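You operate a simulated robot arm through the tools that you are given. There is no shell and no other tool. Be economical: measure what you need, move in short steps, check, and stop when the job is done.

Carry out the task below with a simulated robot arm. There is one attempt and no reset: what you move stays moved.

## Task
Open the dark desk drawer, put both tomatoes from the dark desk away in the inside of the dark desk drawer and shut the drawer again.

It is judged by the outcome, as a careful person would: the job done as asked, and still so three seconds after it is handed in. It fails if anything else is knocked over, pushed out of place, dropped, spilled or broken.

## Robot
A 7-joint arm with a two-finger parallel gripper, fixed in place. Base frame: the origin is at the foot of the arm, x ahead of it, y to its left, z up; the work surface is at about z = 0.74. Lengths are in m, angles in degrees, forces in N, time in s.
With the tool pointing down near the work surface it reaches from about 0.3 to 0.68 m from the base axis. Its first joint turns from -66.0 to 66.0 degrees. Payload 1.57 kg.
The tool frame sits at the grasp point between the pads (the TCP): z along the fingers, y along the line on which they close. The tips reach 0.03 m beyond it. The gripper opens to 0.11 m. The fingers are 0.024 m wide and 0.012 m thick; the gripper's body (0.048 by 0.112 m) begins 0.078 m behind the TCP.
Orientation is that of the tool frame in the base frame, as a unit quaternion [x, y, z, w]. With the fingers straight down and closing along the base's y, the tool's x points along the base's -x, its y along +y and its z along -z.

## Interface
- The arm moves only by the tool servo_tool. Its argument "series" is a list of rows, each an object (a shift or turn left out is 0, a gripper value left out holds the last) with "offset": the shift along the tool's x, y, z in m, a list of three; "turn": the turn, a rotation vector about the tool's x, y, z in degrees, a list of three. In form: [{"offset": [x, y, z], "turn": [wx, wy, wz]}, ...]. A call has 1 to 8 rows; each row is the pose to reach, as a shift and turn from the pose commanded when the call began, along the tool's axes at that moment. "fingers" is the gripper command, from -1 (fully open) to 1 (shut), values between in proportion, set as the call begins (left out, the last holds). Each row takes 0.2 s and may step no farther than 0.05 m and 8.6 degrees from the row before; otherwise, or with a gripper value out of range, the whole call is refused. Where a pose cannot be reached the arm comes as near as it can. A force on the tool above 40 N (or 10 N above the force at the start of the call, whichever is more), or a blocked arm, ends the call early, and 0.2 s more pass. The fingers move at their own pace (about 0.108 m/s each) and stop on an object; they squeeze with about 38 N. The grip force told is the motor's: it shows also when the fingers shut on nothing. Time passes only in rows, and 0.2 s behind the last, so rows that repeat a pose let the fingers close. The reply holds the time, the measured pose of the TCP, the force on the tool along the base axes, the opening and the grip force, in the units named above and with some noise.
- Cameras (640 x 400 px; columns grow to the right, rows downward): "scene" is fixed at [0.1614, -0.4112, 1.3825]; the picture's right is [0.68, -0.74, 0.00], its down [-0.62, -0.57, -0.54] and it looks along [0.40, 0.36, -0.84] (base axes); focal length 250 px, centre (320, 200). "wrist" rides on the gripper at [0.07, 0.016, -0.141] in the tool frame; the picture's right is [-0.23, 0.97, 0.00], its down [-0.85, -0.20, -0.48] and it looks along [-0.47, -0.11, 0.88] (tool axes); focal length 222 px, centre (320, 200). There is no depth. A picture from a camera that has moved, and an enlarged one, comes with that camera's place and axes in the base frame and with its lens. The place of the scene camera against the robot may be out by one fixed shift of up to 0.018 m in any direction.
- snapshot(camera): a new picture of that camera. The clock stands still meanwhile.
- inspect(camera, box): a new picture of the part [left, top, right, bottom] of that camera's present view, enlarged. The clock stands still meanwhile.
- sign_off(): hands the job in; it is judged then, once.

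Go step by step. Nothing tells you positions but the pictures and the camera data: compare them with the known pose of the tool, close in by small moves and look again before you grip or let go. The budget is 120 turns and 84 pictures, counting those below and the enlarged ones. Unless the task says otherwise, let go and move clear before handing in, and close with one line.

The tools are called after "Call:" as a command line: name --argument value ..., lists and objects as JSON in quotes. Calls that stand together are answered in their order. servo_tool: Moves the arm, as the interface text tells. Its arguments: {"type":"object","properties":{"series":{"type":"array","items":{"type":"object","properties":{"offset":{"type":"array","items":{"type":"number"}},"turn":{"type":"array","items":{"type":"number"}}}}},"fingers":{"type":"number"}},"required":["series"]} The other tools are called the same way: snapshot (camera) takes a picture; inspect (camera, box) takes an enlarged picture of a part of a camera's view; sign_off () hands the job in.

At the start:

```text
time: 0.0
ee_pos: [0.3516, -0.0516, 1.0506]
tool_rot: [0.0, 1.0, -0.001, 0.0]
contact_force: [0.4, 0.7, 0.8]
width: 0.1101
grip_force: 0.2
```

scene: 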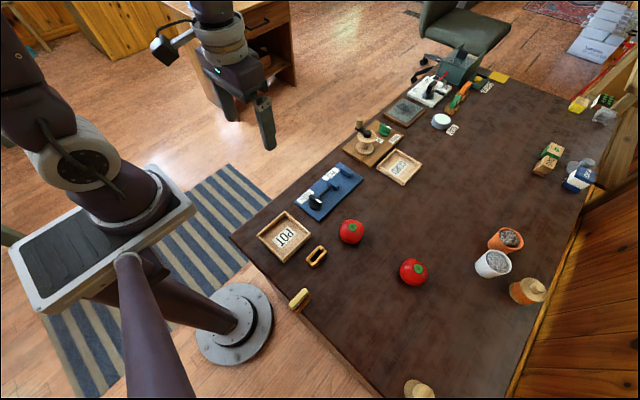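
wrist: 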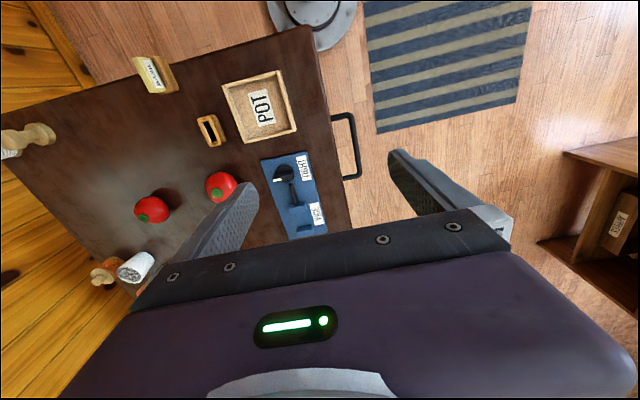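

The tomatoes lie at about (0.43, -0.28) and (0.45, -0.455). The desk's front edge is at y≈-0.04 with a bar handle facing +y, around x 0.36–0.52. I'll move closer to the handle to measure its height.

Call:
servo_tool --series '[{"offset": [-0.02, 0.03, 0.03]}, {"offset": [-0.04, 0.06, 0.06]}, {"offset": [-0.06, 0.08, 0.09]}, {"offset": [-0.08, 0.1, 0.12]}]'

Call:
snapshot --camera "wrist"

Call:
inspect --camera "scene" --box '[220, 140, 460, 290]'

```text
time: 1.0
ee_pos: [0.4326, 0.0495, 0.929]
tool_rot: [0.0, 1.0, 0.0, 0.0]
contact_force: [0.4, 0.1, -1.0]
width: 0.1103
grip_force: 0.1
```

```text
81 pictures are left
camera wrist: at [0.3629, 0.0662, 1.0709], right [0.23, 0.97, 0.0], down [0.85, -0.2, 0.48], along [0.47, -0.11, -0.88], focal length 222 px, centre (320, 200)
```

wrist: 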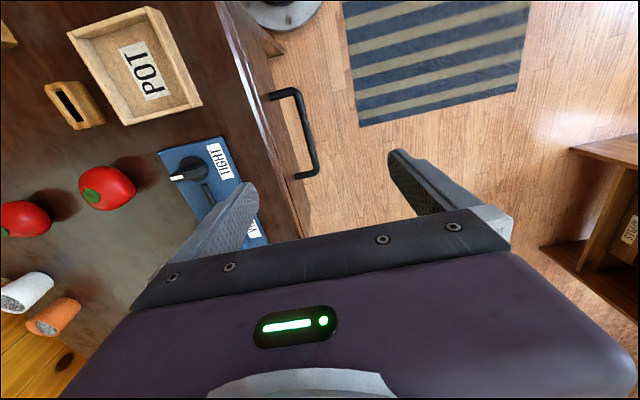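

```text
2.67 times, centred on (340, 215) of scene
camera zoom: at [0.1614, -0.4112, 1.3825], right [0.68, -0.74, 0.0], down [-0.62, -0.57, -0.54], along [0.4, 0.36, -0.84], focal length 666 px, centre (267, 160)
```

zoom: 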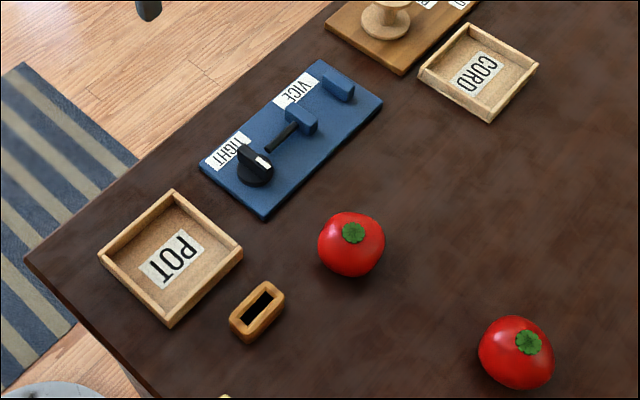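

The handle bar triangulates to x 0.38–0.54, y≈0.015, z≈0.605, well below the desktop. I'll approach it tilted 45° from the front and above, with the fingers half open.

Call:
servo_tool --fingers 0.1 --series '[{"offset": [-0.004, 0.012, 0.03], "turn": [7.5, 0, 0]}, {"offset": [-0.008, 0.024, 0.06], "turn": [15, 0, 0]}, {"offset": [-0.012, 0.036, 0.09], "turn": [22.5, 0, 0]}, {"offset": [-0.016, 0.048, 0.12], "turn": [30, 0, 0]}, {"offset": [-0.02, 0.06, 0.15], "turn": [37.5, 0, 0]}, {"offset": [-0.0244, 0.07, 0.18], "turn": [45, 0, 0]}, {"offset": [-0.0244, 0.07, 0.18], "turn": [45, 0, 0]}]'

Call:
snapshot --camera "wrist"

Call:
snapshot --camera "scene"

```text
time: 2.6
ee_pos: [0.4554, 0.1193, 0.7495]
tool_rot: [0.0, 0.924, -0.383, 0.0]
contact_force: [0.3, 0.4, 0.4]
width: 0.0492
grip_force: 0.1
```

```text
79 pictures are left
camera wrist: at [0.3866, 0.2323, 0.8381], right [0.23, 0.69, -0.69], down [0.85, 0.2, 0.48], along [0.47, -0.7, -0.54], focal length 222 px, centre (320, 200)
```

wrist: 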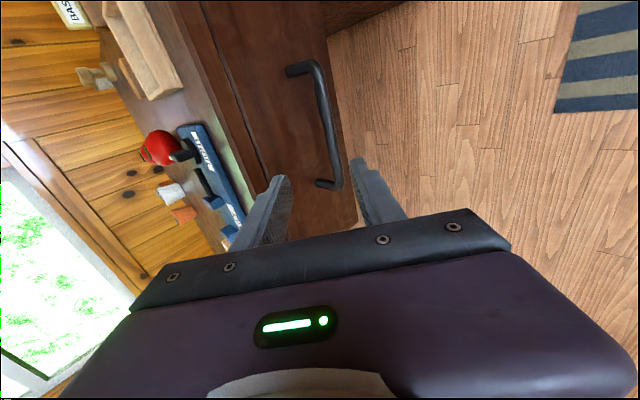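

```text
78 pictures are left
```

scene: 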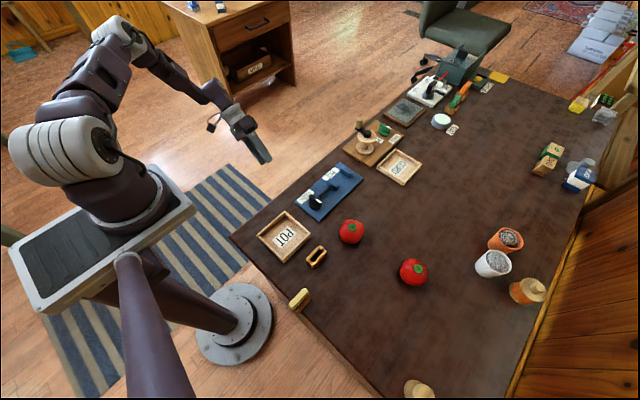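

The refined handle is at y≈0.019, z≈0.628. I'll close most of the distance along the tool axis and check.

Call:
servo_tool --series '[{"offset": [0, 0.015, 0.03]}, {"offset": [0, 0.015, 0.07]}, {"offset": [0, 0.015, 0.105]}, {"offset": [0, 0.015, 0.105]}]'

Call:
snapshot --camera "wrist"

```text
time: 3.6
ee_pos: [0.4557, 0.056, 0.6654]
tool_rot: [0.0, 0.924, -0.383, -0.001]
contact_force: [0.8, 0.0, -0.1]
width: 0.0496
grip_force: 0.1
```

```text
77 pictures are left
camera wrist: at [0.3866, 0.1685, 0.7539], right [0.23, 0.69, -0.69], down [0.86, 0.2, 0.48], along [0.47, -0.7, -0.54], focal length 222 px, centre (320, 200)
```

wrist: 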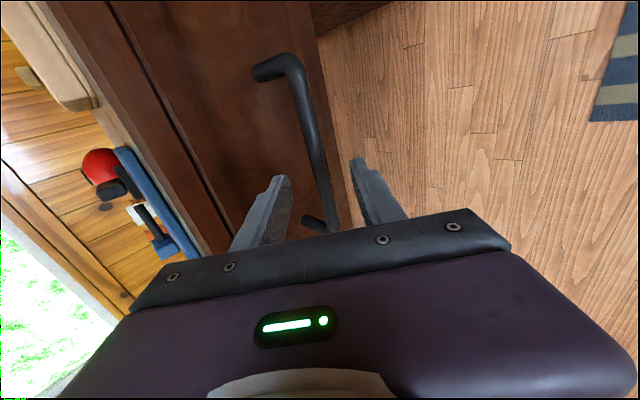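

The bar lies between the two fingertips. I'll advance the rest and grip.

Call:
servo_tool --series '[{"offset": [0, 0, 0.025]}, {"offset": [0, 0, 0.047]}, {"offset": [0, 0, 0.047]}]'

Call:
snapshot --camera "wrist"

```text
time: 4.4
ee_pos: [0.4545, 0.0242, 0.6328]
tool_rot: [0.0, 0.924, -0.383, 0.0]
contact_force: [0.3, 0.4, 0.6]
width: 0.0495
grip_force: 0.1
```

```text
76 pictures are left
camera wrist: at [0.3861, 0.1359, 0.7219], right [0.23, 0.69, -0.69], down [0.86, 0.2, 0.48], along [0.47, -0.7, -0.54], focal length 222 px, centre (320, 200)
```

wrist: 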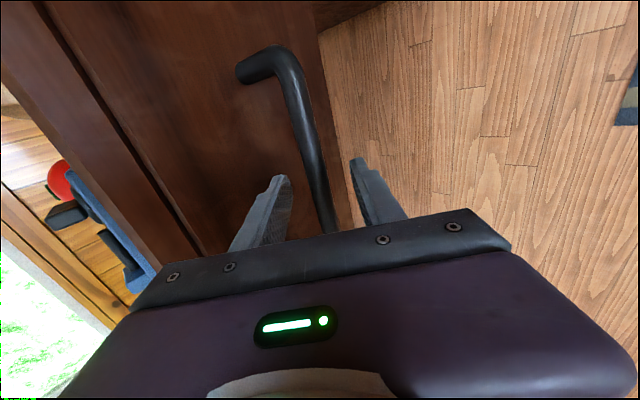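

Call:
servo_tool --fingers 1 --series '[{"offset": [0, 0, 0]}, {"offset": [0, 0, 0]}, {"offset": [0, 0, 0]}]'

```text
time: 5.2
ee_pos: [0.4564, 0.0235, 0.6339]
tool_rot: [0.0, 0.924, -0.383, 0.0]
contact_force: [1.4, -2.2, -3.8]
width: 0.015
grip_force: 31.1
```

The bar is gripped (width 15 mm). Now I'll pull along +y.

Call:
servo_tool --series '[{"offset": [0, 0.0141, -0.0141]}, {"offset": [0, 0.0283, -0.0283]}, {"offset": [0, 0.0424, -0.0424]}, {"offset": [0, 0.0566, -0.0566]}, {"offset": [0, 0.0707, -0.0707]}]'

Call:
snapshot --camera "scene"

```text
time: 6.4
ee_pos: [0.4563, 0.1232, 0.6341]
tool_rot: [0.0, 0.924, -0.383, 0.0]
contact_force: [-17.5, -0.7, 24.4]
width: 0.0148
grip_force: 30.5
```

```text
75 pictures are left
```

scene: 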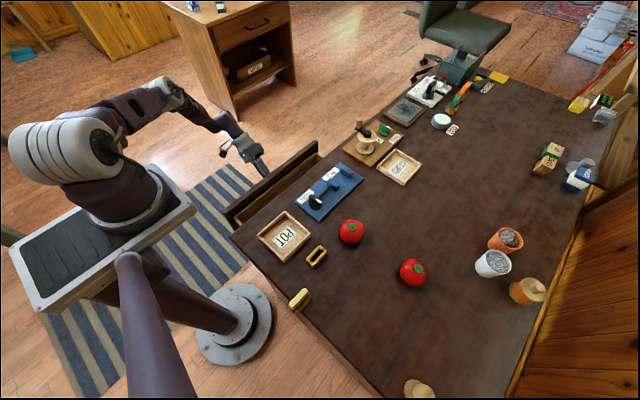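

The drawer is sliding out. I'll pull another 0.12 m in the same direction.

Call:
servo_tool --series '[{"offset": [0, 0.0141, -0.0141]}, {"offset": [0, 0.0283, -0.0283]}, {"offset": [0, 0.0424, -0.0424]}, {"offset": [0, 0.0566, -0.0566]}, {"offset": [0, 0.0707, -0.0707]}, {"offset": [0, 0.0848, -0.0848]}]'

Call:
snapshot --camera "scene"

Call:
snapshot --camera "wrist"

```text
time: 7.8
ee_pos: [0.4578, 0.1838, 0.6333]
tool_rot: [0.0, 0.924, -0.382, 0.001]
contact_force: [8.4, 1.4, -14.1]
width: 0.0149
grip_force: 30.6
out of reach, approached as far as the arm can: row 4, 5, 6
```

```text
74 pictures are left
```

scene: 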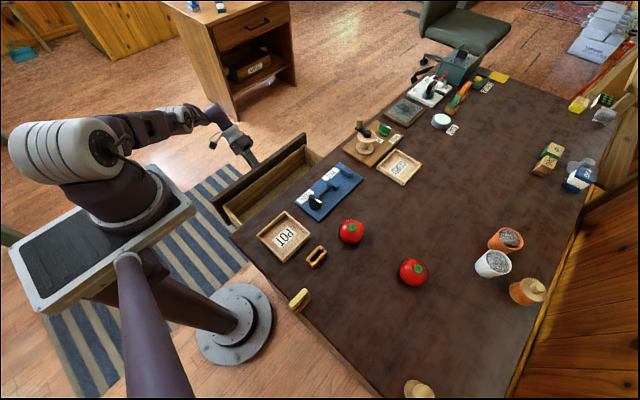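

```text
73 pictures are left
camera wrist: at [0.3872, 0.2959, 0.7212], right [0.23, 0.69, -0.69], down [0.85, 0.2, 0.48], along [0.47, -0.7, -0.54], focal length 222 px, centre (320, 200)
```

wrist: 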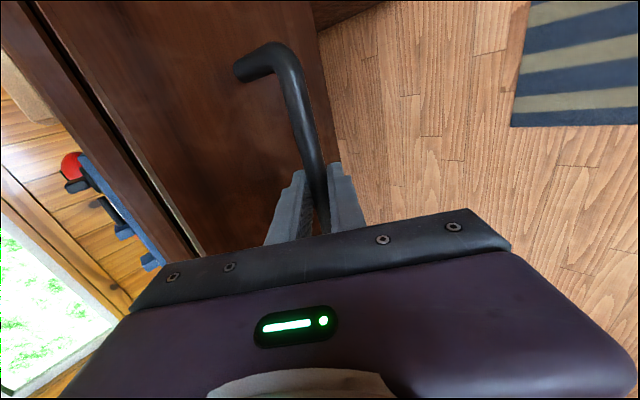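

The drawer is open about 0.16 m and the arm is at its reach limit, which leaves enough room. I'll release, slide back along the bar, and back out.

Call:
servo_tool --fingers 0.1 --series '[{"offset": [0, 0, 0]}, {"offset": [0, 0, 0]}, {"offset": [0.02, 0, -0.005]}, {"offset": [0.04, 0, -0.015]}, {"offset": [0.04, 0, -0.03]}, {"offset": [0.05, 0, -0.05]}]'

Call:
snapshot --camera "wrist"

Call:
snapshot --camera "scene"

```text
time: 9.2
ee_pos: [0.406, 0.2199, 0.6699]
tool_rot: [0.0, 0.924, -0.382, 0.0]
contact_force: [-0.9, 0.7, -0.5]
width: 0.0491
grip_force: 0.0
```

```text
72 pictures are left
camera wrist: at [0.3368, 0.3323, 0.7576], right [0.23, 0.69, -0.69], down [0.86, 0.2, 0.48], along [0.47, -0.7, -0.54], focal length 222 px, centre (320, 200)
```

wrist: 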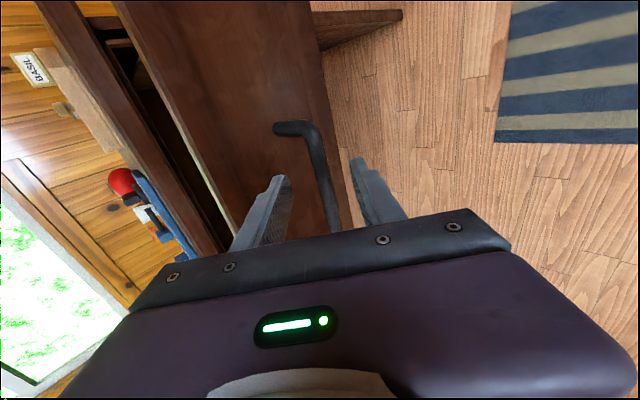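

```text
71 pictures are left
```

scene: 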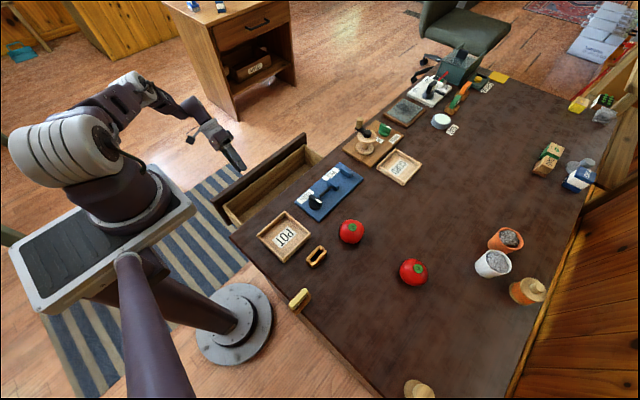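

Clear of the bar. I'll back out more, rise, and straighten the tool.

Call:
servo_tool --fingers -1 --series '[{"offset": [0, 0, -0.03]}, {"offset": [0, -0.02, -0.06]}, {"offset": [0, -0.05, -0.09], "turn": [-7.5, 0, 0]}, {"offset": [0, -0.08, -0.12], "turn": [-15, 0, 0]}, {"offset": [0, -0.11, -0.15], "turn": [-22.5, 0, 0]}, {"offset": [0, -0.14, -0.18], "turn": [-30, 0, 0]}, {"offset": [0, -0.17, -0.2], "turn": [-37.5, 0, 0]}, {"offset": [0, -0.2, -0.21], "turn": [-45, 0, 0]}]'

Call:
snapshot --camera "wrist"

```text
time: 11.0
ee_pos: [0.4075, 0.2288, 0.9605]
tool_rot: [0.0, 1.0, 0.001, 0.0]
contact_force: [-0.4, 0.7, -0.6]
width: 0.11
grip_force: 0.1
```

```text
70 pictures are left
camera wrist: at [0.3384, 0.2451, 1.1015], right [0.23, 0.97, 0.0], down [0.85, -0.2, 0.48], along [0.47, -0.11, -0.88], focal length 222 px, centre (320, 200)
```

wrist: 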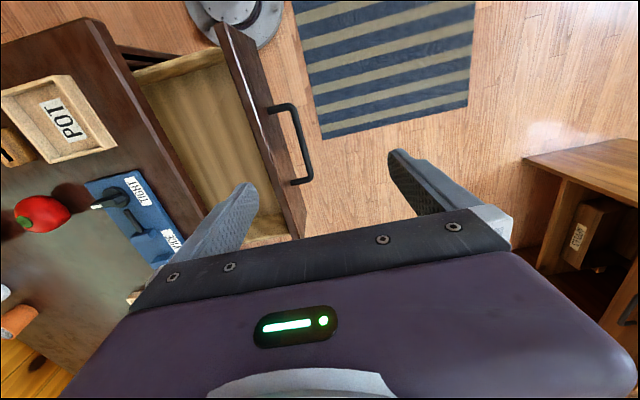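

The drawer interior spans about x 0.29–0.63, y -0.04–0.10. Next I'll travel high toward tomato 1, turning the gripper 90° so it closes along x, which suits the narrow opening.

Call:
servo_tool --series '[{"offset": [0, -0.045, 0], "turn": [0, 0, 8.5]}, {"offset": [0, -0.09, 0], "turn": [0, 0, 17]}, {"offset": [0, -0.135, 0], "turn": [0, 0, 25.5]}, {"offset": [0, -0.18, 0], "turn": [0, 0, 34]}, {"offset": [0, -0.225, 0], "turn": [0, 0, 42.5]}, {"offset": [0, -0.27, 0], "turn": [0, 0, 51]}, {"offset": [0, -0.315, 0], "turn": [0, 0, 59.5]}, {"offset": [-0.01, -0.36, 0], "turn": [0, 0, 68]}]'

```text
time: 12.8
ee_pos: [0.417, -0.1308, 0.9597]
tool_rot: [0.56, 0.829, 0.0, 0.0]
contact_force: [0.3, -1.0, 0.4]
width: 0.1102
grip_force: 0.1
```

Call:
servo_tool --series '[{"offset": [-0.036, -0.0106, 0.015], "turn": [0, 0, 7.3]}, {"offset": [-0.072, -0.0212, 0.03], "turn": [0, 0, 14.7]}, {"offset": [-0.108, -0.0318, 0.045], "turn": [0, 0, 22]}, {"offset": [-0.1447, -0.0424, 0.06], "turn": [0, 0, 22]}, {"offset": [-0.1447, -0.0424, 0.06], "turn": [0, 0, 22]}]'

Call:
snapshot --camera "wrist"

Call:
snapshot --camera "scene"

```text
time: 14.0
ee_pos: [0.4322, -0.281, 0.8989]
tool_rot: [0.707, 0.707, 0.001, 0.0]
contact_force: [0.4, 0.4, 0.2]
width: 0.1103
grip_force: 0.0
```

```text
69 pictures are left
camera wrist: at [0.448, -0.2103, 1.0395], right [0.97, -0.23, 0.0], down [-0.2, -0.85, 0.48], along [-0.11, -0.47, -0.88], focal length 222 px, centre (320, 200)
```

wrist: 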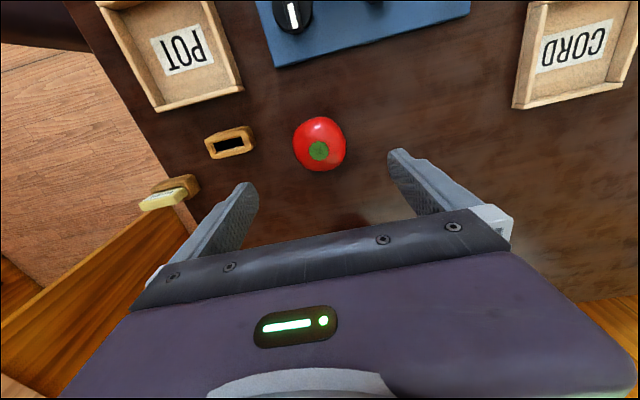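

```text
68 pictures are left
```

scene: 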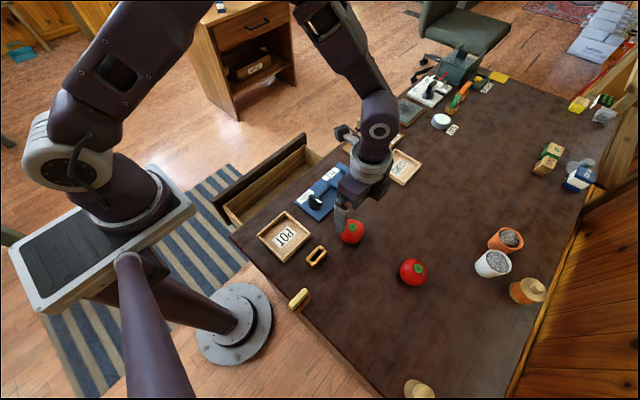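

Tomato 1 is centred at (0.432, -0.279), right under the gripper. Descending and gripping.

Call:
servo_tool --series '[{"offset": [0.001, 0, 0.03]}, {"offset": [0.002, 0, 0.06]}, {"offset": [0.002, 0, 0.09]}, {"offset": [0.002, 0, 0.12]}, {"offset": [0.002, 0, 0.12]}]'

Call:
snapshot --camera "wrist"

```text
time: 15.2
ee_pos: [0.4305, -0.28, 0.7796]
tool_rot: [0.707, 0.707, 0.0, -0.001]
contact_force: [-0.1, 0.4, 0.1]
width: 0.1099
grip_force: 0.1
```

```text
67 pictures are left
camera wrist: at [0.4478, -0.2083, 0.9217], right [0.97, -0.23, 0.0], down [-0.2, -0.85, 0.48], along [-0.11, -0.47, -0.88], focal length 222 px, centre (320, 200)
```

wrist: 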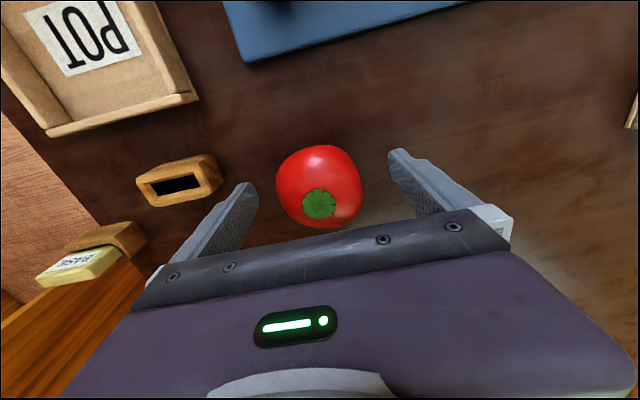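

Call:
servo_tool --fingers 1 --series '[{"offset": [0, 0, 0]}, {"offset": [0, 0, 0]}, {"offset": [0, 0, 0]}]'

Call:
servo_tool --series '[{"offset": [0, 0, -0.02]}, {"offset": [0, 0, -0.05]}, {"offset": [0, 0, -0.09]}, {"offset": [0, 0, -0.13]}]'

Call:
snapshot --camera "wrist"

```text
time: 16.0
ee_pos: [0.4313, -0.2786, 0.7809]
tool_rot: [0.707, 0.707, 0.001, -0.001]
contact_force: [-0.8, 0.8, -0.8]
width: 0.0644
grip_force: 12.1
```

```text
time: 17.0
ee_pos: [0.4292, -0.279, 0.9102]
tool_rot: [0.708, 0.706, 0.0, 0.0]
contact_force: [0.5, 0.7, -0.7]
width: 0.064
grip_force: 11.8
```

```text
66 pictures are left
camera wrist: at [0.4454, -0.21, 1.052], right [0.97, -0.23, 0.0], down [-0.2, -0.85, 0.48], along [-0.11, -0.47, -0.88], focal length 222 px, centre (320, 200)
```

wrist: 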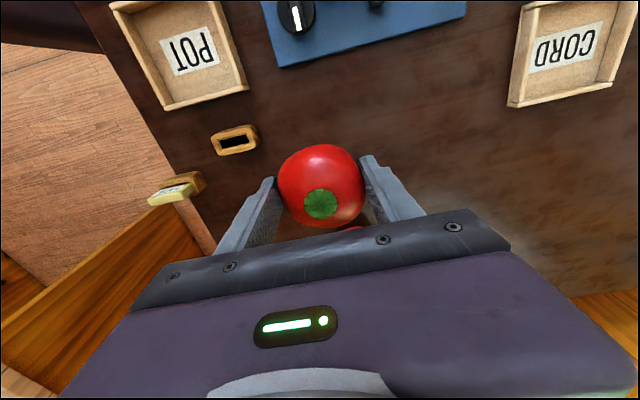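

Tomato 1 is held. I'll carry it above the open drawer.

Call:
servo_tool --series '[{"offset": [0.045, -0.005, 0]}, {"offset": [0.09, -0.01, 0]}, {"offset": [0.135, -0.015, 0]}, {"offset": [0.18, -0.02, 0]}, {"offset": [0.225, -0.025, 0]}, {"offset": [0.27, -0.03, 0]}, {"offset": [0.314, -0.03, 0]}, {"offset": [0.314, -0.03, 0]}]'

Call:
snapshot --camera "wrist"

Call:
inspect --camera "scene" --box '[180, 90, 400, 230]'

```text
time: 18.8
ee_pos: [0.4014, 0.0339, 0.909]
tool_rot: [0.707, 0.707, 0.0, 0.0]
contact_force: [0.0, 0.9, -1.2]
width: 0.0642
grip_force: 12.1
```

```text
65 pictures are left
camera wrist: at [0.4177, 0.1043, 1.0501], right [0.97, -0.23, 0.0], down [-0.2, -0.85, 0.48], along [-0.11, -0.47, -0.88], focal length 222 px, centre (320, 200)
```

wrist: 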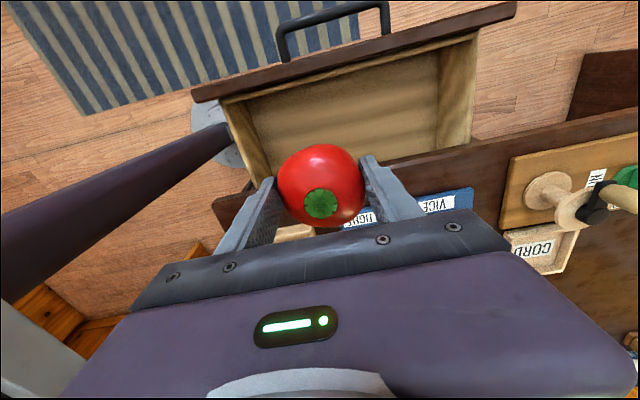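

```text
2.86 times, centred on (290, 160) of scene
camera zoom: at [0.1614, -0.4111, 1.3825], right [0.68, -0.74, 0.0], down [-0.62, -0.57, -0.54], along [0.4, 0.36, -0.84], focal length 714 px, centre (406, 314)
```

zoom: 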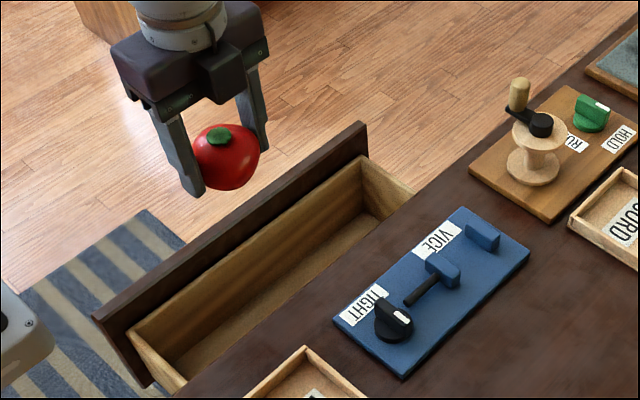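

The drawer interior is about x 0.31–0.58, y -0.03–0.10, floor z≈0.565, and the tomato is over the left half. Lowering partway.

Call:
servo_tool --series '[{"offset": [0.003, -0.01, 0.04]}, {"offset": [0.003, -0.01, 0.08]}, {"offset": [0.003, -0.01, 0.12]}, {"offset": [0.003, -0.01, 0.16]}, {"offset": [0.003, -0.01, 0.2]}, {"offset": [0.003, -0.01, 0.2]}]'

Call:
snapshot --camera "wrist"

Call:
inspect --camera "scene" --box '[180, 90, 400, 230]'

```text
time: 20.2
ee_pos: [0.3914, 0.0371, 0.7069]
tool_rot: [0.707, 0.707, 0.0, 0.0]
contact_force: [0.2, 0.8, -0.6]
width: 0.0642
grip_force: 12.0
```

```text
63 pictures are left
camera wrist: at [0.4076, 0.1076, 0.8482], right [0.97, -0.23, 0.0], down [-0.2, -0.85, 0.48], along [-0.11, -0.47, -0.88], focal length 222 px, centre (320, 200)
```

wrist: 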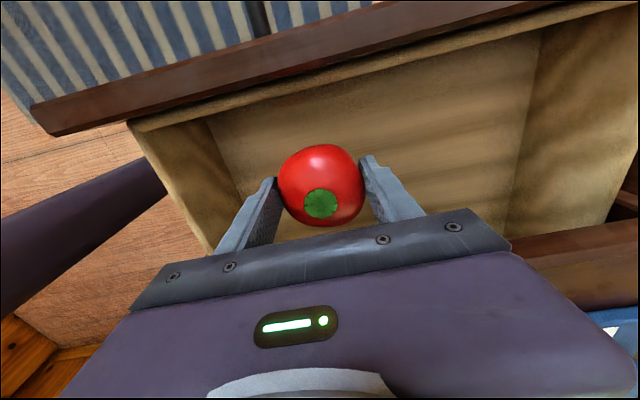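

```text
2.86 times, centred on (290, 160) of scene
camera zoom: at [0.1614, -0.4112, 1.3825], right [0.68, -0.74, 0.0], down [-0.62, -0.57, -0.54], along [0.4, 0.36, -0.84], focal length 714 px, centre (406, 314)
```

zoom: 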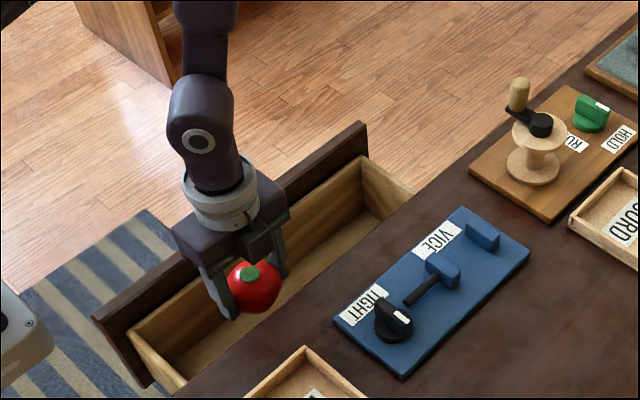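

Everything is well clear of the walls. Lowering to just above the drawer floor.

Call:
servo_tool --series '[{"offset": [-0.002, 0, 0.03]}, {"offset": [-0.002, 0, 0.06]}, {"offset": [-0.002, 0, 0.085]}, {"offset": [-0.002, 0, 0.085]}]'

Call:
snapshot --camera "wrist"

Call:
inspect --camera "scene" --box '[180, 90, 400, 230]'

```text
time: 21.2
ee_pos: [0.3913, 0.036, 0.6243]
tool_rot: [0.707, 0.707, 0.0, 0.0]
contact_force: [-0.2, -0.1, -1.6]
width: 0.0644
grip_force: 11.3
```

```text
61 pictures are left
camera wrist: at [0.4079, 0.1064, 0.765], right [0.97, -0.23, 0.0], down [-0.2, -0.85, 0.48], along [-0.11, -0.47, -0.88], focal length 222 px, centre (320, 200)
```

wrist: 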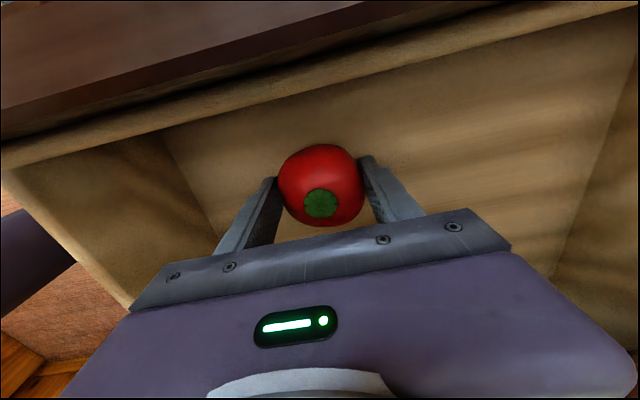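

```text
2.86 times, centred on (290, 160) of scene
camera zoom: at [0.1614, -0.4112, 1.3825], right [0.68, -0.74, 0.0], down [-0.62, -0.57, -0.54], along [0.4, 0.36, -0.84], focal length 714 px, centre (406, 314)
```

zoom: 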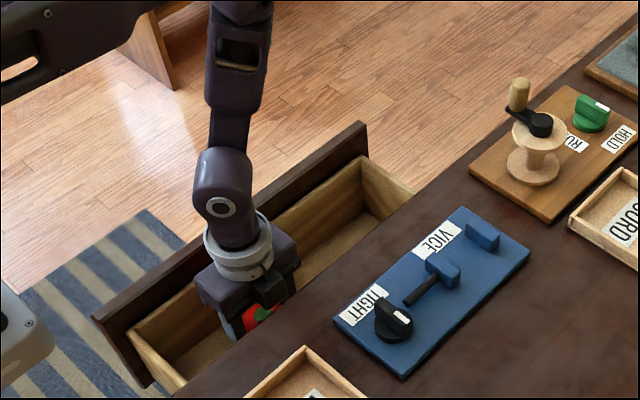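

The floor may be only a few mm below the tips. I'll feel down in small steps.

Call:
servo_tool --series '[{"offset": [0, 0, 0.004]}, {"offset": [0, 0, 0.004]}]'

```text
time: 21.8
ee_pos: [0.3903, 0.0365, 0.6219]
tool_rot: [0.708, 0.707, 0.0, 0.0]
contact_force: [0.4, -0.3, -0.9]
width: 0.0642
grip_force: 12.3
```

Call:
servo_tool --series '[{"offset": [0, 0, 0.005]}, {"offset": [0, 0, 0.005]}]'

Call:
servo_tool --series '[{"offset": [0, 0, 0.005]}, {"offset": [0, 0, 0.005]}]'

```text
time: 22.4
ee_pos: [0.3916, 0.035, 0.615]
tool_rot: [0.707, 0.708, -0.001, 0.0]
contact_force: [-0.9, 0.2, -1.8]
width: 0.0643
grip_force: 11.7
```

```text
time: 23.0
ee_pos: [0.3925, 0.0356, 0.6105]
tool_rot: [0.707, 0.707, 0.0, 0.0]
contact_force: [-1.5, 0.3, 10.3]
width: 0.0641
grip_force: 12.0
```

Floor contact was felt. Releasing and rising.

Call:
servo_tool --fingers -0.6 --series '[{"offset": [0, 0, -0.002]}, {"offset": [0, 0, -0.003]}, {"offset": [0, 0, -0.003]}]'

Call:
servo_tool --series '[{"offset": [0, 0, -0.03]}, {"offset": [0, 0, -0.07]}, {"offset": [0, 0, -0.11]}, {"offset": [0, 0, -0.15]}, {"offset": [0, 0, -0.2]}, {"offset": [0, 0, -0.25]}, {"offset": [0, 0, -0.3]}]'

Call:
snapshot --camera "wrist"

```text
time: 23.8
ee_pos: [0.3918, 0.0354, 0.6133]
tool_rot: [0.708, 0.707, 0.0, 0.0]
contact_force: [-1.2, 0.4, 0.1]
width: 0.088
grip_force: 0.0
```

```text
time: 25.4
ee_pos: [0.3899, 0.0352, 0.9133]
tool_rot: [0.707, 0.707, 0.0, 0.0]
contact_force: [0.5, 0.5, 0.3]
width: 0.0881
grip_force: 0.0
```

```text
59 pictures are left
camera wrist: at [0.4073, 0.1063, 1.054], right [0.97, -0.23, 0.0], down [-0.2, -0.86, 0.48], along [-0.11, -0.47, -0.88], focal length 222 px, centre (320, 200)
```

wrist: 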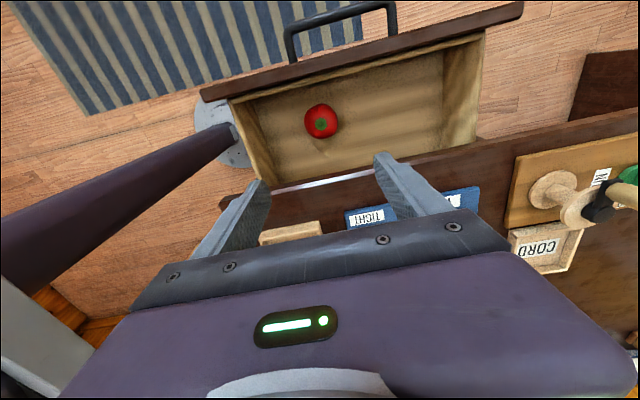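

Tomato 1 rests in the drawer. Now tomato 2 at about (0.448, -0.455).

Call:
servo_tool --fingers -1 --series '[{"offset": [-0.045, 0.005, 0]}, {"offset": [-0.09, 0.01, 0]}, {"offset": [-0.135, 0.015, 0]}, {"offset": [-0.18, 0.02, 0]}, {"offset": [-0.225, 0.03, 0]}, {"offset": [-0.27, 0.04, 0]}, {"offset": [-0.315, 0.045, 0]}, {"offset": [-0.36, 0.05, 0]}]'

Call:
servo_tool --series '[{"offset": [-0.045, 0.005, 0]}, {"offset": [-0.09, 0.008, 0]}, {"offset": [-0.13, 0.008, 0.02]}, {"offset": [-0.13, 0.008, 0.02]}]'

Call:
snapshot --camera "wrist"

```text
time: 27.2
ee_pos: [0.4403, -0.3251, 0.9143]
tool_rot: [0.707, 0.707, -0.001, -0.001]
contact_force: [0.2, 0.1, -0.3]
width: 0.1098
grip_force: 0.1
```

```text
time: 28.2
ee_pos: [0.4471, -0.4553, 0.8925]
tool_rot: [0.707, 0.707, -0.001, 0.0]
contact_force: [-0.1, 0.5, 0.4]
width: 0.11
grip_force: 0.0
```

```text
58 pictures are left
camera wrist: at [0.4645, -0.3853, 1.0335], right [0.97, -0.23, 0.0], down [-0.2, -0.86, 0.48], along [-0.11, -0.47, -0.88], focal length 222 px, centre (320, 200)
```

wrist: 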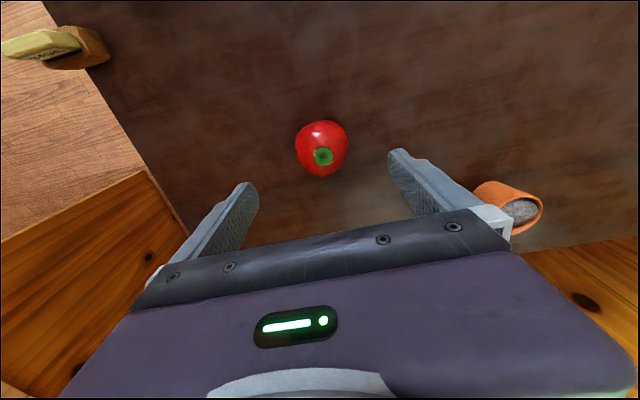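

Tomato 2 is at (0.450, -0.4575), with the cups well clear. Descending.

Call:
servo_tool --series '[{"offset": [-0.002, 0.003, 0.03]}, {"offset": [-0.002, 0.003, 0.06]}, {"offset": [-0.002, 0.003, 0.09]}, {"offset": [-0.002, 0.003, 0.113]}, {"offset": [-0.002, 0.003, 0.113]}]'

Call:
snapshot --camera "wrist"

```text
time: 29.4
ee_pos: [0.4519, -0.4581, 0.7814]
tool_rot: [0.707, 0.707, 0.001, 0.0]
contact_force: [0.9, 0.4, -0.4]
width: 0.1099
grip_force: 0.1
```

```text
57 pictures are left
camera wrist: at [0.4685, -0.3877, 0.922], right [0.97, -0.23, 0.0], down [-0.2, -0.85, 0.48], along [-0.11, -0.47, -0.88], focal length 222 px, centre (320, 200)
```

wrist: 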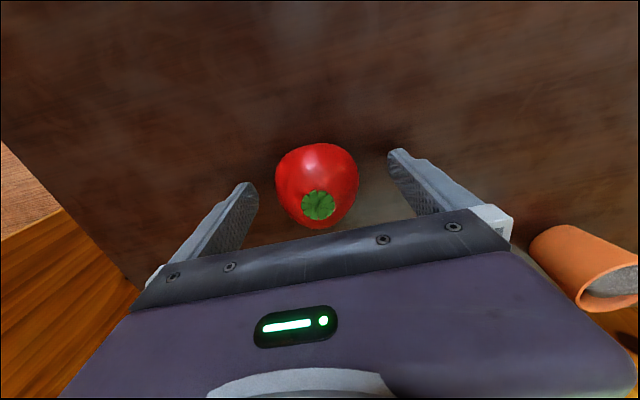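

Call:
servo_tool --fingers 1 --series '[{"offset": [0, 0, 0]}, {"offset": [0, 0, 0]}, {"offset": [0, 0, 0]}]'

Call:
servo_tool --series '[{"offset": [0, 0, -0.02]}, {"offset": [0, 0, -0.05]}, {"offset": [0, 0, -0.09]}, {"offset": [0, 0, -0.13]}]'

```text
time: 30.2
ee_pos: [0.4528, -0.4576, 0.7808]
tool_rot: [0.707, 0.708, 0.0, 0.0]
contact_force: [0.3, 0.4, -0.6]
width: 0.0634
grip_force: 12.4
```

```text
time: 31.2
ee_pos: [0.4528, -0.457, 0.9103]
tool_rot: [0.707, 0.707, 0.001, -0.001]
contact_force: [-0.2, 0.3, -1.0]
width: 0.0632
grip_force: 12.4
```

Tomato 2 is held. Carrying it to above the drawer at x≈0.52.

Call:
servo_tool --series '[{"offset": [0.045, 0, 0]}, {"offset": [0.09, 0, 0]}, {"offset": [0.135, 0, 0]}, {"offset": [0.18, 0, 0]}, {"offset": [0.225, 0, 0]}, {"offset": [0.27, 0, 0]}, {"offset": [0.315, 0.01, 0]}, {"offset": [0.36, 0.02, 0]}]'

Call:
servo_tool --series '[{"offset": [0.045, 0.015, 0]}, {"offset": [0.09, 0.03, 0]}, {"offset": [0.133, 0.047, 0]}, {"offset": [0.133, 0.047, 0]}]'

Call:
snapshot --camera "wrist"

```text
time: 33.0
ee_pos: [0.4715, -0.0948, 0.9114]
tool_rot: [0.707, 0.707, 0.0, -0.001]
contact_force: [1.4, 0.3, -0.2]
width: 0.0635
grip_force: 11.6
```

```text
time: 34.0
ee_pos: [0.5187, 0.0397, 0.911]
tool_rot: [0.707, 0.707, 0.0, -0.001]
contact_force: [-0.6, 0.0, -2.3]
width: 0.0637
grip_force: 11.9
```

```text
56 pictures are left
camera wrist: at [0.5362, 0.1087, 1.0518], right [0.97, -0.23, 0.0], down [-0.2, -0.85, 0.48], along [-0.11, -0.47, -0.88], focal length 222 px, centre (320, 200)
```

wrist: 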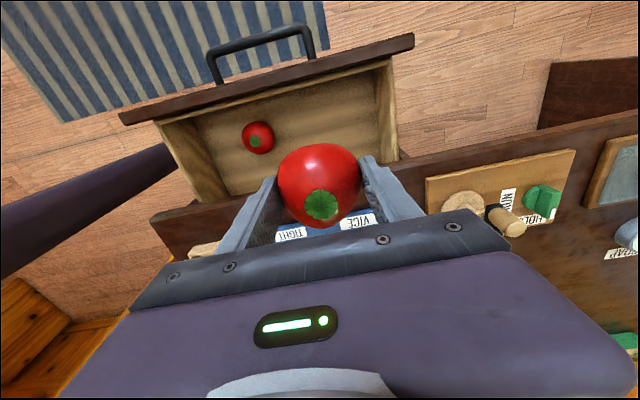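

Call:
servo_tool --series '[{"offset": [-0.003, 0, 0.04]}, {"offset": [-0.003, 0, 0.08]}, {"offset": [-0.003, 0, 0.12]}, {"offset": [-0.003, 0, 0.16]}, {"offset": [-0.003, 0, 0.2]}, {"offset": [-0.003, 0, 0.2]}]'

Call:
snapshot --camera "wrist"

```text
time: 35.4
ee_pos: [0.5177, 0.0327, 0.7092]
tool_rot: [0.707, 0.707, 0.0, 0.0]
contact_force: [0.8, -0.1, -0.6]
width: 0.0635
grip_force: 12.1
```

```text
55 pictures are left
camera wrist: at [0.5347, 0.1034, 0.8507], right [0.97, -0.23, 0.0], down [-0.2, -0.85, 0.48], along [-0.11, -0.47, -0.88], focal length 222 px, centre (320, 200)
```

wrist: 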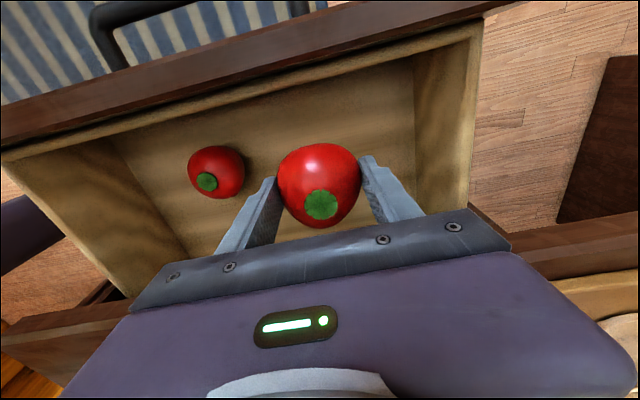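

Call:
servo_tool --series '[{"offset": [0.003, 0, 0.03]}, {"offset": [0.003, 0, 0.06]}, {"offset": [0.003, 0, 0.085]}, {"offset": [0.003, 0, 0.09]}, {"offset": [0.003, 0, 0.093]}]'

Call:
servo_tool --series '[{"offset": [0, 0, 0.005]}, {"offset": [0, 0, 0.005]}]'

```text
time: 36.6
ee_pos: [0.5195, 0.0358, 0.6171]
tool_rot: [0.707, 0.707, 0.0, 0.0]
contact_force: [0.0, -0.3, -0.8]
width: 0.0634
grip_force: 11.5
```

```text
time: 37.2
ee_pos: [0.5183, 0.0356, 0.6119]
tool_rot: [0.707, 0.707, -0.001, 0.0]
contact_force: [-2.8, 0.7, 9.9]
width: 0.063
grip_force: 11.8
```

Floor contact again. Releasing and rising.

Call:
servo_tool --fingers -0.55 --series '[{"offset": [0, 0, -0.002]}, {"offset": [0, 0, -0.003]}, {"offset": [0, 0, -0.003]}]'

Call:
servo_tool --series '[{"offset": [0, 0, -0.03]}, {"offset": [0, 0, -0.07]}, {"offset": [0, 0, -0.11]}, {"offset": [0, 0, -0.15]}, {"offset": [0, 0, -0.2]}, {"offset": [0, 0, -0.25]}]'

Call:
snapshot --camera "wrist"

Call:
snapshot --camera "scene"

```text
time: 38.0
ee_pos: [0.5181, 0.0351, 0.615]
tool_rot: [0.708, 0.707, 0.0, 0.0]
contact_force: [-0.3, -0.5, 0.1]
width: 0.0853
grip_force: 0.0
```

```text
time: 39.4
ee_pos: [0.5173, 0.0351, 0.8646]
tool_rot: [0.707, 0.707, 0.0, 0.0]
contact_force: [0.4, 0.5, -0.2]
width: 0.0853
grip_force: 0.0
```

```text
54 pictures are left
camera wrist: at [0.5351, 0.1058, 1.0064], right [0.97, -0.23, 0.0], down [-0.2, -0.86, 0.48], along [-0.11, -0.47, -0.88], focal length 222 px, centre (320, 200)
```

wrist: 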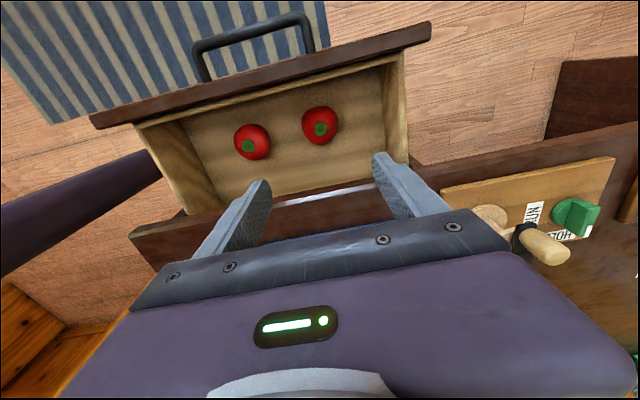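

```text
53 pictures are left
```

scene: 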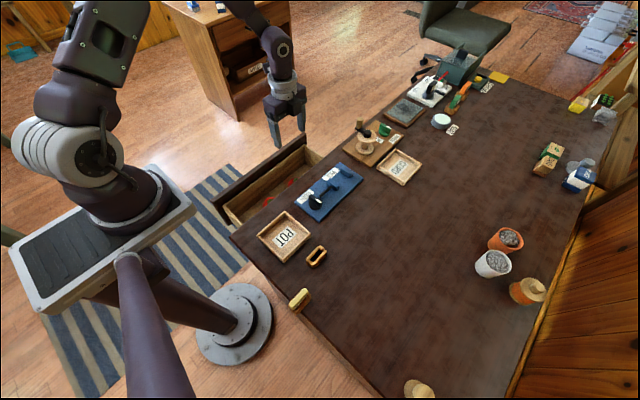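

Both tomatoes are inside. To shut the drawer, I'll take closed fingers outside the handle and push the bar inward.

Call:
servo_tool --fingers 1 --series '[{"offset": [0.045, -0.015, 0]}, {"offset": [0.09, -0.03, 0]}, {"offset": [0.135, -0.045, 0]}, {"offset": [0.18, -0.06, 0]}, {"offset": [0.215, -0.06, 0]}, {"offset": [0.215, -0.06, 0.04]}, {"offset": [0.215, -0.06, 0.08]}, {"offset": [0.215, -0.06, 0.08]}]'

Call:
snapshot --camera "wrist"

```text
time: 41.2
ee_pos: [0.4611, 0.2525, 0.784]
tool_rot: [0.707, 0.707, 0.0, 0.0]
contact_force: [0.7, 0.7, -0.3]
width: 0.0
grip_force: 21.5
```

```text
52 pictures are left
camera wrist: at [0.4765, 0.3224, 0.926], right [0.97, -0.23, 0.0], down [-0.2, -0.85, 0.48], along [-0.11, -0.47, -0.88], focal length 222 px, centre (320, 200)
```

wrist: 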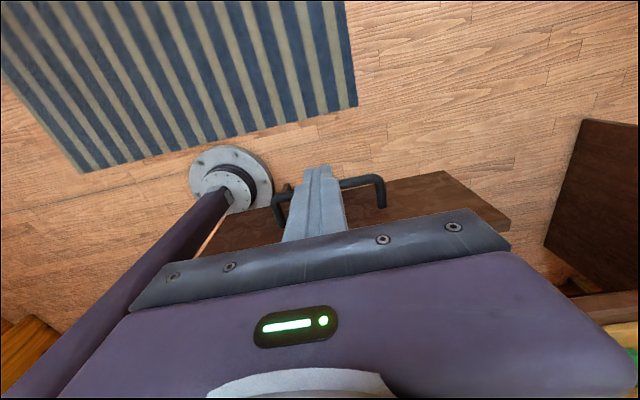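

The bar is at y≈0.18 and the fingers at y≈0.25. Descending outside it, then pushing.

Call:
servo_tool --series '[{"offset": [0, 0, 0.04]}, {"offset": [0, 0, 0.08]}, {"offset": [0, 0, 0.12]}, {"offset": [0, 0, 0.152]}, {"offset": [0, 0, 0.152]}]'

Call:
servo_tool --series '[{"offset": [-0.025, 0, 0]}, {"offset": [-0.04, 0, 0]}, {"offset": [-0.05, 0, 0]}, {"offset": [-0.06, 0, 0]}, {"offset": [-0.07, 0, 0]}, {"offset": [-0.08, 0, 0]}, {"offset": [-0.09, 0, 0]}, {"offset": [-0.1, 0, 0]}]'

Call:
snapshot --camera "scene"

```text
time: 42.4
ee_pos: [0.461, 0.2494, 0.6335]
tool_rot: [0.707, 0.707, 0.0, -0.001]
contact_force: [0.3, -0.7, -0.4]
width: 0.0001
grip_force: 20.9
```

```text
time: 44.2
ee_pos: [0.4588, 0.1503, 0.6342]
tool_rot: [0.708, 0.707, 0.001, 0.0]
contact_force: [0.6, 0.1, 0.6]
width: 0.0
grip_force: 21.5
```

```text
51 pictures are left
```

scene: 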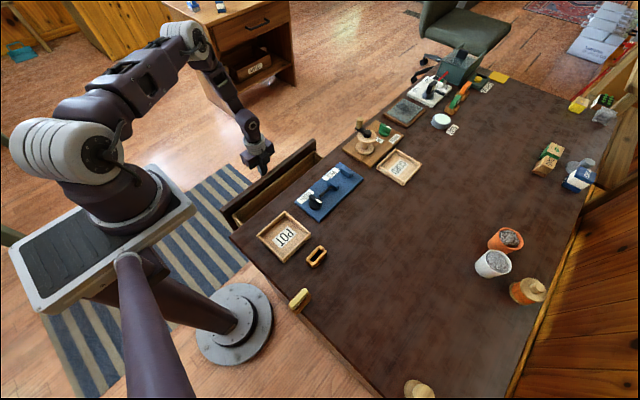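

The drawer is sliding shut smoothly. Continuing.

Call:
servo_tool --series '[{"offset": [-0.015, 0, 0]}, {"offset": [-0.03, 0, 0]}, {"offset": [-0.045, 0, 0]}, {"offset": [-0.06, 0, 0]}, {"offset": [-0.075, 0, 0]}, {"offset": [-0.087, 0, 0]}, {"offset": [-0.096, 0, 0]}, {"offset": [-0.103, 0, 0]}]'

Call:
servo_tool --series '[{"offset": [-0.004, 0, 0]}, {"offset": [-0.008, 0, 0]}, {"offset": [-0.012, 0, 0]}, {"offset": [-0.016, 0, 0]}]'

Call:
snapshot --camera "scene"

Call:
snapshot --camera "wrist"

```text
time: 46.0
ee_pos: [0.4585, 0.0453, 0.6336]
tool_rot: [0.707, 0.707, 0.0, 0.001]
contact_force: [-0.5, 1.2, 0.3]
width: 0.0
grip_force: 20.5
```

```text
time: 47.0
ee_pos: [0.4584, 0.0398, 0.6352]
tool_rot: [0.706, 0.708, 0.004, -0.005]
contact_force: [0.5, 4.0, 0.1]
width: 0.0
grip_force: 20.9
stopped in row 4: the force on the tool passed its limit (the readings are from after the stop); the commanded pose is now the measured one
```

```text
50 pictures are left
```

scene: 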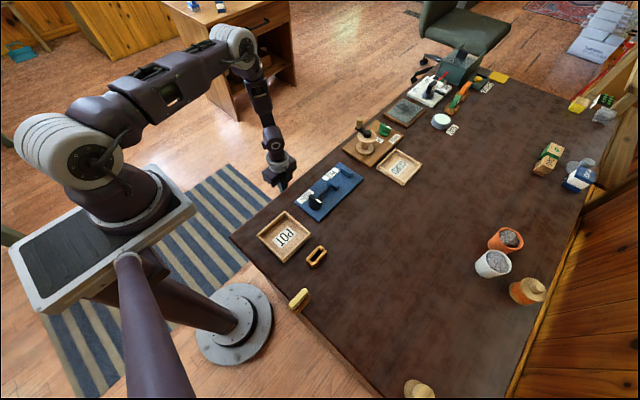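

```text
49 pictures are left
camera wrist: at [0.4759, 0.1085, 0.7769], right [0.97, -0.22, 0.0], down [-0.2, -0.86, 0.47], along [-0.11, -0.46, -0.88], focal length 222 px, centre (320, 200)
```

wrist: 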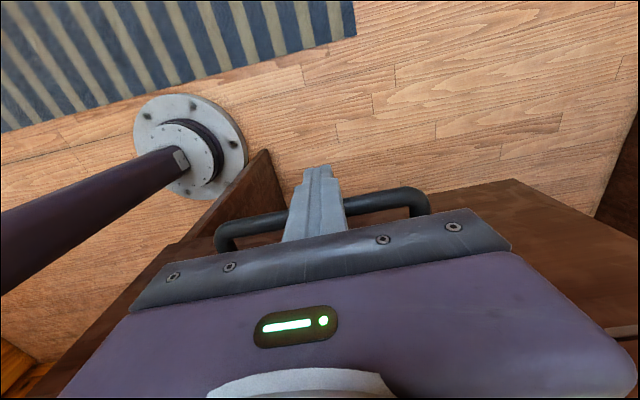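

The drawer hit its stop at the original closed position. I'll back off, rise, and verify.

Call:
servo_tool --series '[{"offset": [0.03, 0, 0]}, {"offset": [0.07, 0, 0]}, {"offset": [0.1, 0, -0.03]}, {"offset": [0.12, 0, -0.07]}, {"offset": [0.12, 0, -0.12]}, {"offset": [0.12, 0, -0.17]}, {"offset": [0.12, 0, -0.22]}, {"offset": [0.12, 0, -0.27]}]'

Call:
snapshot --camera "wrist"

Call:
inspect --camera "scene" --box '[180, 90, 440, 310]'

```text
time: 48.8
ee_pos: [0.4593, 0.1561, 0.9066]
tool_rot: [0.706, 0.708, 0.004, -0.005]
contact_force: [0.3, 0.3, -0.3]
width: 0.0
grip_force: 21.9
```

```text
48 pictures are left
camera wrist: at [0.4753, 0.2253, 1.0485], right [0.97, -0.22, 0.0], down [-0.19, -0.86, 0.47], along [-0.11, -0.46, -0.88], focal length 222 px, centre (320, 200)
```

wrist: 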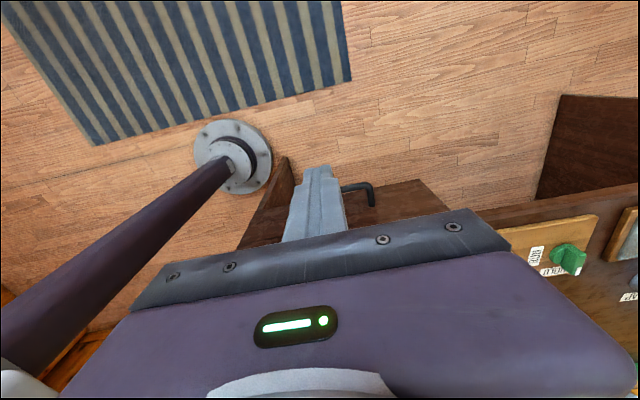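

```text
1.82 times, centred on (310, 200) of scene
camera zoom: at [0.1614, -0.4112, 1.3825], right [0.68, -0.74, 0.0], down [-0.62, -0.57, -0.54], along [0.4, 0.36, -0.84], focal length 454 px, centre (338, 200)
```

zoom: 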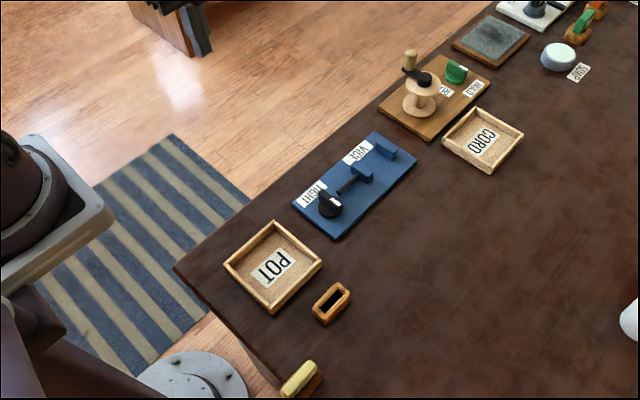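

The bar is back at y≈0.022, so the drawer is shut. Nothing else on the desk has moved and the arm is clear, so I'm handing in.

Call:
sign_off

```text
The job is handed in.
```

Both tomatoes are in the dark desk drawer, the drawer is shut, and the arm is clear. In the last pictures nothing else on the desk had moved.
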